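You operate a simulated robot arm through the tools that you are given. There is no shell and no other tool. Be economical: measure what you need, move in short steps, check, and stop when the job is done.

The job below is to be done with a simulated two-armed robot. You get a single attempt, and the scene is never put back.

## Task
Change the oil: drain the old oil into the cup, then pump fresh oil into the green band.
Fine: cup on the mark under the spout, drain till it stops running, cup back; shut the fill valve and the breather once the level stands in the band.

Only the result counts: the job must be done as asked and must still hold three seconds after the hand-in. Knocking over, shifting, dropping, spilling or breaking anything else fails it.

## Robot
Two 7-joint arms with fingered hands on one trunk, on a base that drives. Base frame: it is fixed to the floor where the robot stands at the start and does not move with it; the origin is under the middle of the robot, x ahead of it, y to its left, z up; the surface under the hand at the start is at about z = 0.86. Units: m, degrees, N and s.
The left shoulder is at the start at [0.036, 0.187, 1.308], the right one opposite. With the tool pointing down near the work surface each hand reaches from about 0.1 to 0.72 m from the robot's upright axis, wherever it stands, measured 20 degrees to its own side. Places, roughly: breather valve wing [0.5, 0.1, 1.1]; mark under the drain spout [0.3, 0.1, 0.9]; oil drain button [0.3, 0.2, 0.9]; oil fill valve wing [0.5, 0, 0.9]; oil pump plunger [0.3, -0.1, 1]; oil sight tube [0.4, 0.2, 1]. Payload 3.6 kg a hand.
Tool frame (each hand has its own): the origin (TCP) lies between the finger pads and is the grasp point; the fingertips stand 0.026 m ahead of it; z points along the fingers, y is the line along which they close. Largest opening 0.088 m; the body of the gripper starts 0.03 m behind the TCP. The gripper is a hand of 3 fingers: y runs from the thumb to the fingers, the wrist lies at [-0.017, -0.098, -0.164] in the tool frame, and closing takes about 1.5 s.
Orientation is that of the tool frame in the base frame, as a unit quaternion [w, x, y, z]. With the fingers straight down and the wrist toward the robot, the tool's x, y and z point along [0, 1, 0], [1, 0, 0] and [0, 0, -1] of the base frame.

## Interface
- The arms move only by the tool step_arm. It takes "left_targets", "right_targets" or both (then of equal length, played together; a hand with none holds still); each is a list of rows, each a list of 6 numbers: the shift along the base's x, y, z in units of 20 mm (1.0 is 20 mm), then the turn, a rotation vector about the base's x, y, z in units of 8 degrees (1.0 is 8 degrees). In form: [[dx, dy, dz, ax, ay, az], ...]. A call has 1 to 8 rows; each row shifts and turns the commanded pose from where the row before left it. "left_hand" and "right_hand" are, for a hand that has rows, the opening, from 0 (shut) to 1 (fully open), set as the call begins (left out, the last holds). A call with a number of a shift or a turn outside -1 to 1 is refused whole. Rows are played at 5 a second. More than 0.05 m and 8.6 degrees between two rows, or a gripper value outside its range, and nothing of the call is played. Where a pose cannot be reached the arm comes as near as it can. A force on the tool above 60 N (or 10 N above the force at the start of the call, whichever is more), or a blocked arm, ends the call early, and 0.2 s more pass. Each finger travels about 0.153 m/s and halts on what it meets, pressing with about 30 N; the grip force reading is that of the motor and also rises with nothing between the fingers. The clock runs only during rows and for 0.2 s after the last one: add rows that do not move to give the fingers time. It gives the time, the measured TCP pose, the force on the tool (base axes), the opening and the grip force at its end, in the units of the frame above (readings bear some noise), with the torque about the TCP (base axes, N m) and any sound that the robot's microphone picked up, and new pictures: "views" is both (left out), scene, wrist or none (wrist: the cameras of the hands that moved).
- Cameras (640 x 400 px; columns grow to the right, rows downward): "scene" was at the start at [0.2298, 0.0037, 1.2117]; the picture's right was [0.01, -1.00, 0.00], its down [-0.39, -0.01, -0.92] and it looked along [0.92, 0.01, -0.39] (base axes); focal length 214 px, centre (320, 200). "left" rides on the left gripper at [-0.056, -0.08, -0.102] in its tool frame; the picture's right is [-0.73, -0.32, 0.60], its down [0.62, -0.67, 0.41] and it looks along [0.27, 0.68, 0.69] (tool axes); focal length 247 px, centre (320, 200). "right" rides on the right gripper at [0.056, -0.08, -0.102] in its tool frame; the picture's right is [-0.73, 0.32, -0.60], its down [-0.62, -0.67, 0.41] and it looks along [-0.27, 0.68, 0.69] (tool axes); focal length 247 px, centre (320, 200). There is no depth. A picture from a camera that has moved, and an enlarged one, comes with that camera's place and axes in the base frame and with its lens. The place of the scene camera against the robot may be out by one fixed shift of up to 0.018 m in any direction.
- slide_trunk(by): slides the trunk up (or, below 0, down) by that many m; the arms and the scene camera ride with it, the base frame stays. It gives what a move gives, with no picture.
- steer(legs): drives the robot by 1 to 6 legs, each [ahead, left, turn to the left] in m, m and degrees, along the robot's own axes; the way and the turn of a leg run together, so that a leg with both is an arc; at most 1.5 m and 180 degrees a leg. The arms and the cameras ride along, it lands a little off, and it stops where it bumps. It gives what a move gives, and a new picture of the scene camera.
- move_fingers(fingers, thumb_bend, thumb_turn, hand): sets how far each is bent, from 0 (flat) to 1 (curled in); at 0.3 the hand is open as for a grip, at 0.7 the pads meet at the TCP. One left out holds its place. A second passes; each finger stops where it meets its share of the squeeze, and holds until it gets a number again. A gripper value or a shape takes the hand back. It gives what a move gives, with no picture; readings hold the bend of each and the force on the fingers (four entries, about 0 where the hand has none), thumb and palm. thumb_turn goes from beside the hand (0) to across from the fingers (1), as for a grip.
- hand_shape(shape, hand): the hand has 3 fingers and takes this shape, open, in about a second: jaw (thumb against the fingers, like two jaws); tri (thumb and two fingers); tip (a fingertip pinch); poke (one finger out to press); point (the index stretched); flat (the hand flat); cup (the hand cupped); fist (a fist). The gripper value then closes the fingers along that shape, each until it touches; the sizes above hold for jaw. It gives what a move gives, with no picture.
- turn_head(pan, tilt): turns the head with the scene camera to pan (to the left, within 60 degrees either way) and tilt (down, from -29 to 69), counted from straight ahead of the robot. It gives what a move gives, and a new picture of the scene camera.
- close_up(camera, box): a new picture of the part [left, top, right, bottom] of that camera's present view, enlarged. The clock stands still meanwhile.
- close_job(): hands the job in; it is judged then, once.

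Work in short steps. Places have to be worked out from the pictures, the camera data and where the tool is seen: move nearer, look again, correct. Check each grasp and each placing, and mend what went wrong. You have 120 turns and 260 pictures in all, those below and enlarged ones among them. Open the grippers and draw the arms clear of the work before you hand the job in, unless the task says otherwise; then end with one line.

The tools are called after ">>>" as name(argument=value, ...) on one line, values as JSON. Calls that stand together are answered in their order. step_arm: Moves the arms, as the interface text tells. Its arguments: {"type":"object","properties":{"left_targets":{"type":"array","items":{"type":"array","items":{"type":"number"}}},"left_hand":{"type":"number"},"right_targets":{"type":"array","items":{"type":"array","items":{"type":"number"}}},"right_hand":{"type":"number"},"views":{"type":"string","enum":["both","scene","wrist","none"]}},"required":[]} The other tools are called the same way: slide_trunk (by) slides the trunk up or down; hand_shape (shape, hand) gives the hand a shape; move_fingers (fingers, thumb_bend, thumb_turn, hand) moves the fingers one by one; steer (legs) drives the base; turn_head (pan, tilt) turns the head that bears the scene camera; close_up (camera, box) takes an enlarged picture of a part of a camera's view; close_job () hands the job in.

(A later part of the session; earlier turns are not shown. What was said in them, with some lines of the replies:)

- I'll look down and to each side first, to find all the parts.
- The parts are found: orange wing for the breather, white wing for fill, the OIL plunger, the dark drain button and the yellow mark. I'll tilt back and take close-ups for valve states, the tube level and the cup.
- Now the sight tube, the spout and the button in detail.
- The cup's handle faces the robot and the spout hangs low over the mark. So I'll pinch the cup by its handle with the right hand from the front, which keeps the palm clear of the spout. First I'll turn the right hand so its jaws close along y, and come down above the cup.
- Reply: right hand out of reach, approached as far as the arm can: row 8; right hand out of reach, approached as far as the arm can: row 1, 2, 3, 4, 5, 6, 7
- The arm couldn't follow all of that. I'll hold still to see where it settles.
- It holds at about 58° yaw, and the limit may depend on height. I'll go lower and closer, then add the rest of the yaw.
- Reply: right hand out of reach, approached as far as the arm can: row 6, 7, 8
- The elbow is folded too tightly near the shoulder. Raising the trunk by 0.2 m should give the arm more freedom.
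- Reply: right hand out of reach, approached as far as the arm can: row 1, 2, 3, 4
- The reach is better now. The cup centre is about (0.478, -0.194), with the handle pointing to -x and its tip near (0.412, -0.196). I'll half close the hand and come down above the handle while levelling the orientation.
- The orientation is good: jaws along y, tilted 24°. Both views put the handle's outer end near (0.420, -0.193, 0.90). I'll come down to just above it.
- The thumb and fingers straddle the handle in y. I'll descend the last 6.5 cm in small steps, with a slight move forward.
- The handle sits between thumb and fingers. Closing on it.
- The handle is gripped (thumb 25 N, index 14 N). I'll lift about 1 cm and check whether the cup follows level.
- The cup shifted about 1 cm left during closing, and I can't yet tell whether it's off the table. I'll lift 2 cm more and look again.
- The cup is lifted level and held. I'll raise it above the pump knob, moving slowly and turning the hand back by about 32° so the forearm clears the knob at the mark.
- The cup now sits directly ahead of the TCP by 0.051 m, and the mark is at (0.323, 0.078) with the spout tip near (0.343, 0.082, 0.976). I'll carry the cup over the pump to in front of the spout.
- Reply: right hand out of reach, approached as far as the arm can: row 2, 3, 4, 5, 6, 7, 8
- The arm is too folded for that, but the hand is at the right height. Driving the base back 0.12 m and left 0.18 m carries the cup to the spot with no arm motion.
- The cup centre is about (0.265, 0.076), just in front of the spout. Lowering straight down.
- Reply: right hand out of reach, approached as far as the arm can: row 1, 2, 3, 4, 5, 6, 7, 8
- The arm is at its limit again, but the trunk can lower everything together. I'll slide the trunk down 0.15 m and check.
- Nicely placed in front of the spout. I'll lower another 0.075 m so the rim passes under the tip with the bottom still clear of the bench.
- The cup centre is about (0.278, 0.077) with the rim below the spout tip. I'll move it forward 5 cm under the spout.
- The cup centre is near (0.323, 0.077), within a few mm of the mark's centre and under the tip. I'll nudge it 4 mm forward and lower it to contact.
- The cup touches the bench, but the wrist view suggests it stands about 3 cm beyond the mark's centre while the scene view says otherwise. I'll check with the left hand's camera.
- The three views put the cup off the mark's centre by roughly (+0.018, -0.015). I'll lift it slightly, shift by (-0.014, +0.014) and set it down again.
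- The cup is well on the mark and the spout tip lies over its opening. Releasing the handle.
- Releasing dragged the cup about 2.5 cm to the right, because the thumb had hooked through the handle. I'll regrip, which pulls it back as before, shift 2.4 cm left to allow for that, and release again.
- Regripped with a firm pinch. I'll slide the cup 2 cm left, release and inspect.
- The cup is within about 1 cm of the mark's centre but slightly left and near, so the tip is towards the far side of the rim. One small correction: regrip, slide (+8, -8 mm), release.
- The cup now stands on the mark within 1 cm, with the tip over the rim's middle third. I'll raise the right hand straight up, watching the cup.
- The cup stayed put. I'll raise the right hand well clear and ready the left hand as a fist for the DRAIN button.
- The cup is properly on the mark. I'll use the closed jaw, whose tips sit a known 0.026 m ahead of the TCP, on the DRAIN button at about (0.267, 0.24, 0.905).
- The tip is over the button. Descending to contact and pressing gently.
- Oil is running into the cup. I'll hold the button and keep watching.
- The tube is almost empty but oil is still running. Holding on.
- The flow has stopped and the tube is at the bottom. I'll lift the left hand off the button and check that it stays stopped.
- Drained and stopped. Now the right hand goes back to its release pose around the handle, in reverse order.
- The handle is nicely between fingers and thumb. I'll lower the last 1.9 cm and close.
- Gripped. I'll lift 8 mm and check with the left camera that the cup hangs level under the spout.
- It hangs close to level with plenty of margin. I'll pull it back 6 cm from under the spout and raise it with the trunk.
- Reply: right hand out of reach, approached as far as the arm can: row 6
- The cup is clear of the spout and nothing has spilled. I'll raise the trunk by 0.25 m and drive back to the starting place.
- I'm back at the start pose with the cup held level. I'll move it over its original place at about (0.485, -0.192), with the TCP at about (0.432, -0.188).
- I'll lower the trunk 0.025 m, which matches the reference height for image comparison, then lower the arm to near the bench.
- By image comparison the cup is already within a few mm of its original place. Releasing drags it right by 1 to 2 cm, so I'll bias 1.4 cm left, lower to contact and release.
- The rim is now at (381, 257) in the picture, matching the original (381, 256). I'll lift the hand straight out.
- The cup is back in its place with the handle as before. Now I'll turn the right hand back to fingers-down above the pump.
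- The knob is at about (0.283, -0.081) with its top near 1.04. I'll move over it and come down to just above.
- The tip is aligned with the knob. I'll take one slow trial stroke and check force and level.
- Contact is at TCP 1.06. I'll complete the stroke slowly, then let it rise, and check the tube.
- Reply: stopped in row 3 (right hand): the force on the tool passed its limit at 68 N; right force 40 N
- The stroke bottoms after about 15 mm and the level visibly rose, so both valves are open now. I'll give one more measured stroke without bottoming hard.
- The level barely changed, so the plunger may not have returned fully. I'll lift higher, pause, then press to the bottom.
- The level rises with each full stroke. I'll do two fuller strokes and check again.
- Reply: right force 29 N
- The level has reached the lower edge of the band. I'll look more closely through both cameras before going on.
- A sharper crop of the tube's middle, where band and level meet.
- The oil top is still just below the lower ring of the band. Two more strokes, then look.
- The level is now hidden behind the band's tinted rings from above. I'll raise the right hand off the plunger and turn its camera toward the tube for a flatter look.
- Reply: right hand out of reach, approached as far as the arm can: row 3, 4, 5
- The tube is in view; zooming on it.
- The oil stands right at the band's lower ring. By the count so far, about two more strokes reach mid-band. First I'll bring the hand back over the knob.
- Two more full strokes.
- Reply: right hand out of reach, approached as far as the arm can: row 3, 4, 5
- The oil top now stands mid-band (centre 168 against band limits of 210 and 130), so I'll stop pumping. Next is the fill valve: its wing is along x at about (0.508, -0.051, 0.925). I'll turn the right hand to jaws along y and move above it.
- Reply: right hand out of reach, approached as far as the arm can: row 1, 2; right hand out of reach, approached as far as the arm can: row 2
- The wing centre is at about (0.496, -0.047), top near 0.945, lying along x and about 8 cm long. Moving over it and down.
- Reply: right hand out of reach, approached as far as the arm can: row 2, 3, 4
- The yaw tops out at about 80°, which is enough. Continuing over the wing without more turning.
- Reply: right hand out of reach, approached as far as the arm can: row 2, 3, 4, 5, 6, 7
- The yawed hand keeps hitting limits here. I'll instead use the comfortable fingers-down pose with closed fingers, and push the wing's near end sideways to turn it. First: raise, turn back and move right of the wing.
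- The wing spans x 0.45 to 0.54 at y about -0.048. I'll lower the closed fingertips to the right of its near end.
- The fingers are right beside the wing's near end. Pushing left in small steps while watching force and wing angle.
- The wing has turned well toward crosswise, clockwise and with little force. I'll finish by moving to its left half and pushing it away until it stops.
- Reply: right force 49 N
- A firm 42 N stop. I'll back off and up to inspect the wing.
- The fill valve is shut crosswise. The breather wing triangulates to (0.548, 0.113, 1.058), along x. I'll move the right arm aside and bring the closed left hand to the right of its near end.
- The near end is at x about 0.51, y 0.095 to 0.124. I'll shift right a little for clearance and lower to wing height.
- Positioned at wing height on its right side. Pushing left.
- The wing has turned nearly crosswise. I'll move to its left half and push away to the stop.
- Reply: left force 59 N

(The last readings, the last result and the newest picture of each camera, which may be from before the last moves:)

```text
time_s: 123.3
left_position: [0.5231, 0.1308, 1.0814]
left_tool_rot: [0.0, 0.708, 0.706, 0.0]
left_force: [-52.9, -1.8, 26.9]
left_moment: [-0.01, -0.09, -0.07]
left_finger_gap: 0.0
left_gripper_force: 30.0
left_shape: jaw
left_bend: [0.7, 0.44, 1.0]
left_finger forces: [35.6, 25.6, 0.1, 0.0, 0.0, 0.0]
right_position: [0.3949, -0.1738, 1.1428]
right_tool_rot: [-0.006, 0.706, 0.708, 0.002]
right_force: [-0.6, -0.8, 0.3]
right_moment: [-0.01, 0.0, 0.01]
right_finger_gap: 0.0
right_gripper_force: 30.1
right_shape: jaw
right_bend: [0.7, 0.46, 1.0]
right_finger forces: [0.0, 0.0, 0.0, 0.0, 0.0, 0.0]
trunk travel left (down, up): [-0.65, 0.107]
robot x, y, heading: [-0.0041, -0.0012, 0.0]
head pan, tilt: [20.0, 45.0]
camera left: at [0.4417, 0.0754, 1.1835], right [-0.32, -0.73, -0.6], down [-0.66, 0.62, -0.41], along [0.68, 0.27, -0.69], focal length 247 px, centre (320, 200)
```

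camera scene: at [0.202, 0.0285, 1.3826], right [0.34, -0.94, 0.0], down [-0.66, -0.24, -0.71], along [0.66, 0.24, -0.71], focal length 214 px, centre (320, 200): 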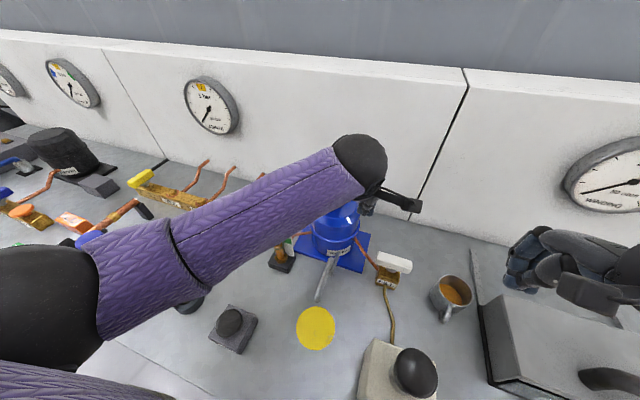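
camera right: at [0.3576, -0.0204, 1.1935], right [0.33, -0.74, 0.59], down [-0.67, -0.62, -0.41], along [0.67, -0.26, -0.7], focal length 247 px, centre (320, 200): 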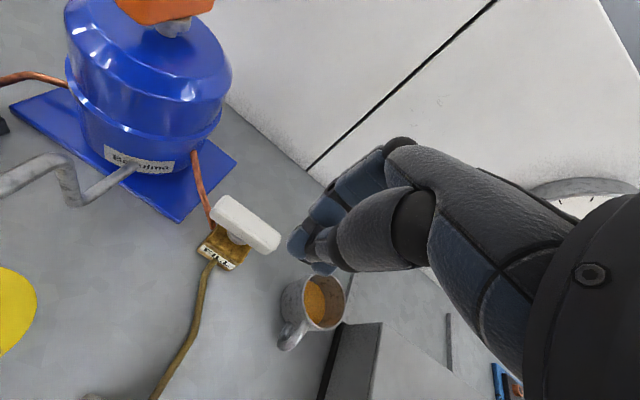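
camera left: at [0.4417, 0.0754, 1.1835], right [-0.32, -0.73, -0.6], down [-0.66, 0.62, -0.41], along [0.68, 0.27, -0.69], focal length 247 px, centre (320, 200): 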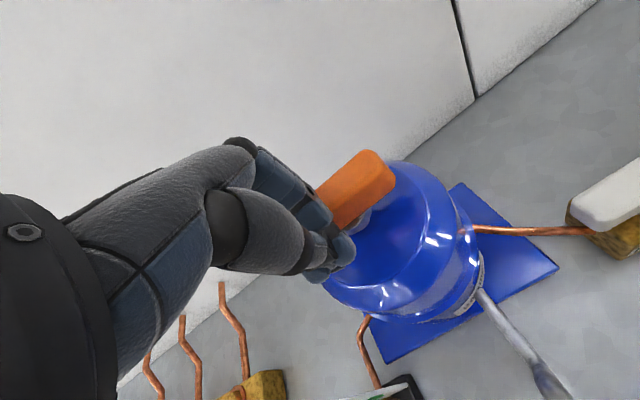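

Firm stop at 53 N. I'll back off, raise the left hand and pull both arms clear, then inspect everything.

>>> step_arm(left_targets=[[-1, 0, 0, 0, 0, 0], [-1, 0, 0.5, 0, 0, 0], [-0.5, 0, 1, 0, 0, 0], [0, 0, 1, 0, 0, 0], [0, 0.5, 1, 0, 0, 0], [-0.5, 1, 1, 0, 0, 0], [-0.5, 1, 1, 0, 0, 0], [-0.5, 1, 1, 0, 0, 0]], left_hand=0, views="wrist")

>>> step_arm(left_targets=[[-0.5, 1, 1, 0, 0, 0], [-0.5, 1, 1, 0, 0, 0], [0, 1, 1, 0, 0, 0], [0, 1, 1, 0, 0, 0], [0, 1, 0.5, 0, 0, 0]], right_targets=[[0, -0.5, 1, 0, 0, 0], [0, -0.5, 1, 0, 0, 0], [0, -0.5, 1, 0, 0, 0], [0, -0.5, 1, 0, 0, 0], [0, 0, 1, 0, 0, 0]], left_hand=1, right_hand=1, views="scene")

>>> close_up(camera="scene", box=[250, 170, 430, 290])

>>> close_up(camera="scene", box=[260, 230, 300, 260])

```text
time_s: 125.1
left_position: [0.4533, 0.2026, 1.2081]
left_tool_rot: [-0.001, 0.708, 0.706, 0.0]
left_force: [-0.1, 0.2, -0.3]
left_moment: [0.0, -0.02, 0.02]
left_finger_gap: 0.0
left_gripper_force: 29.5
left_shape: jaw
left_bend: [0.7, 0.46, 1.0]
left_finger forces: [0.0, 0.0, 0.1, 0.1, 0.0, 0.0]
right_position: [0.4035, -0.1741, 1.14]
right_tool_rot: [-0.009, 0.706, 0.708, 0.0]
right_force: [0.7, -0.8, 0.3]
right_moment: [0.02, -0.01, -0.06]
right_finger_gap: 0.0
right_gripper_force: 29.9
right_shape: jaw
right_bend: [0.7, 0.46, 1.0]
right_finger forces: [0.0, 0.1, 0.1, 0.0, 0.1, 0.1]
trunk travel left (down, up): [-0.65, 0.107]
robot x, y, heading: [-0.0042, -0.001, 0.2]
head pan, tilt: [20.0, 45.0]
camera left: at [0.3723, 0.1482, 1.3102], right [-0.32, -0.73, -0.6], down [-0.66, 0.62, -0.41], along [0.68, 0.27, -0.69], focal length 247 px, centre (320, 200)
```

left: 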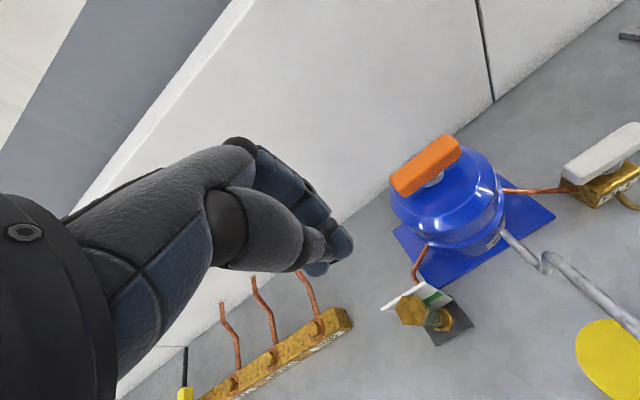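

```text
time_s: 126.3
left_position: [0.435, 0.3026, 1.2969]
left_tool_rot: [0.0, 0.708, 0.707, -0.001]
left_force: [0.4, 0.6, -0.1]
left_moment: [0.01, 0.0, 0.01]
left_finger_gap: 0.0877
left_gripper_force: 0.0
left_shape: jaw
left_bend: [0.3, 0.3, 0.98]
left_finger forces: [0.0, 0.0, 0.0, 0.0, 0.0, 0.0]
right_position: [0.4034, -0.2128, 1.2393]
right_tool_rot: [-0.008, 0.705, 0.709, -0.001]
right_force: [-0.8, 0.4, 0.6]
right_moment: [-0.02, 0.0, 0.02]
right_finger_gap: 0.0876
right_gripper_force: 0.0
right_shape: jaw
right_bend: [0.3, 0.3, 0.98]
right_finger forces: [0.0, 0.0, 0.0, 0.0, 0.0, 0.0]
trunk travel left (down, up): [-0.65, 0.107]
robot x, y, heading: [-0.0046, -0.0016, -0.3]
head pan, tilt: [20.0, 45.0]
camera scene: at [0.2021, 0.0291, 1.3826], right [0.34, -0.94, 0.0], down [-0.66, -0.24, -0.71], along [0.66, 0.24, -0.71], focal length 214 px, centre (320, 200)
```

scene: 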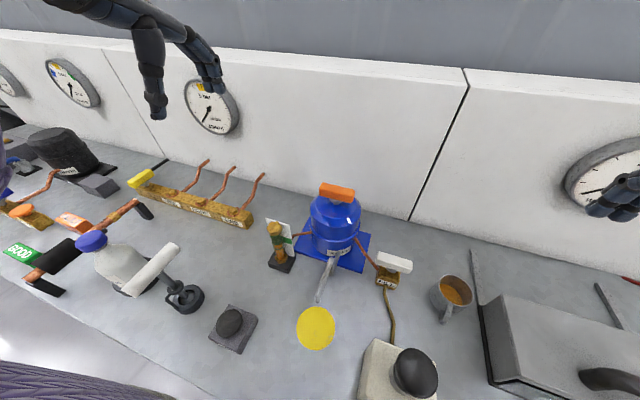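

```text
3.33 times, centred on (340, 230) of scene
camera zoom: at [0.2021, 0.0291, 1.3826], right [0.34, -0.94, 0.0], down [-0.66, -0.24, -0.71], along [0.66, 0.24, -0.71], focal length 715 px, centre (253, 100)
```

zoom: 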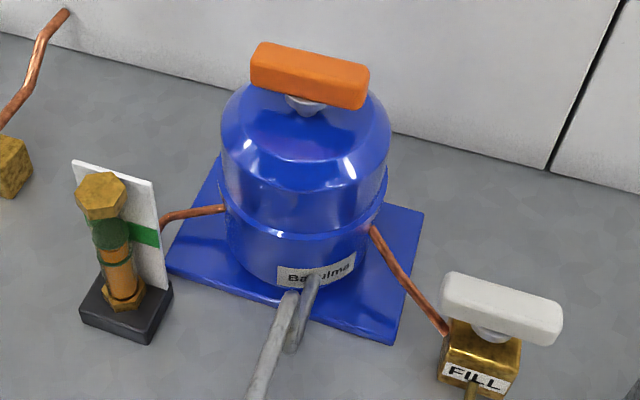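

```text
13.33 times, centred on (280, 245) of scene
camera zoom: at [0.2021, 0.0291, 1.3826], right [0.34, -0.94, 0.0], down [-0.66, -0.24, -0.71], along [0.66, 0.24, -0.71], focal length 2860 px, centre (853, -400)
```

zoom: 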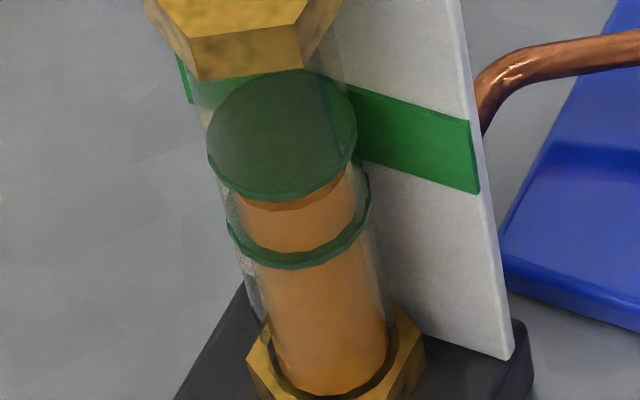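

The level is steady mid-band and both wings are crosswise and shut. One last check of the cup against the reference view.

>>> turn_head(pan=0, tilt=42)

```text
time_s: 127.1
left_position: [0.4353, 0.3015, 1.2969]
left_tool_rot: [0.0, 0.708, 0.706, 0.0]
left_force: [0.2, -0.1, -0.6]
left_moment: [0.0, -0.01, -0.02]
left_finger_gap: 0.0879
left_gripper_force: 0.1
left_shape: jaw
left_bend: [0.3, 0.3, 0.98]
left_finger forces: [0.0, 0.0, 0.1, 0.0, 0.0, 0.0]
right_position: [0.4034, -0.2138, 1.2393]
right_tool_rot: [-0.01, 0.706, 0.708, -0.001]
right_force: [0.7, -0.5, -0.8]
right_moment: [-0.05, 0.02, 0.02]
right_finger_gap: 0.0879
right_gripper_force: 0.0
right_shape: jaw
right_bend: [0.3, 0.3, 0.98]
right_finger forces: [0.0, 0.0, 0.0, 0.0, 0.0, 0.0]
trunk travel left (down, up): [-0.65, 0.107]
robot x, y, heading: [-0.0035, -0.0021, -0.2]
head pan, tilt: [0.0, 42.0]
camera scene: at [0.2092, 0.0006, 1.3869], right [0.0, -1.0, 0.0], down [-0.67, 0.0, -0.74], along [0.74, 0.0, -0.67], focal length 214 px, centre (320, 200)
```

scene: 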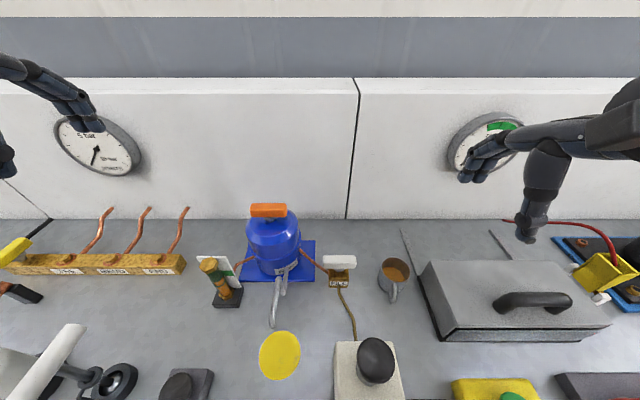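

The cup stands where it did at the start, the arms are clear and the hands are open. Handing in.

>>> close_job()

```text
The job is handed in.
```

The oil change is done and handed in: the old oil was drained into the cup until it stopped, and the cup is back within a few millimetres of where it stood. Fresh oil stands mid-band and holds steady, and the fill valve and breather are both shut.
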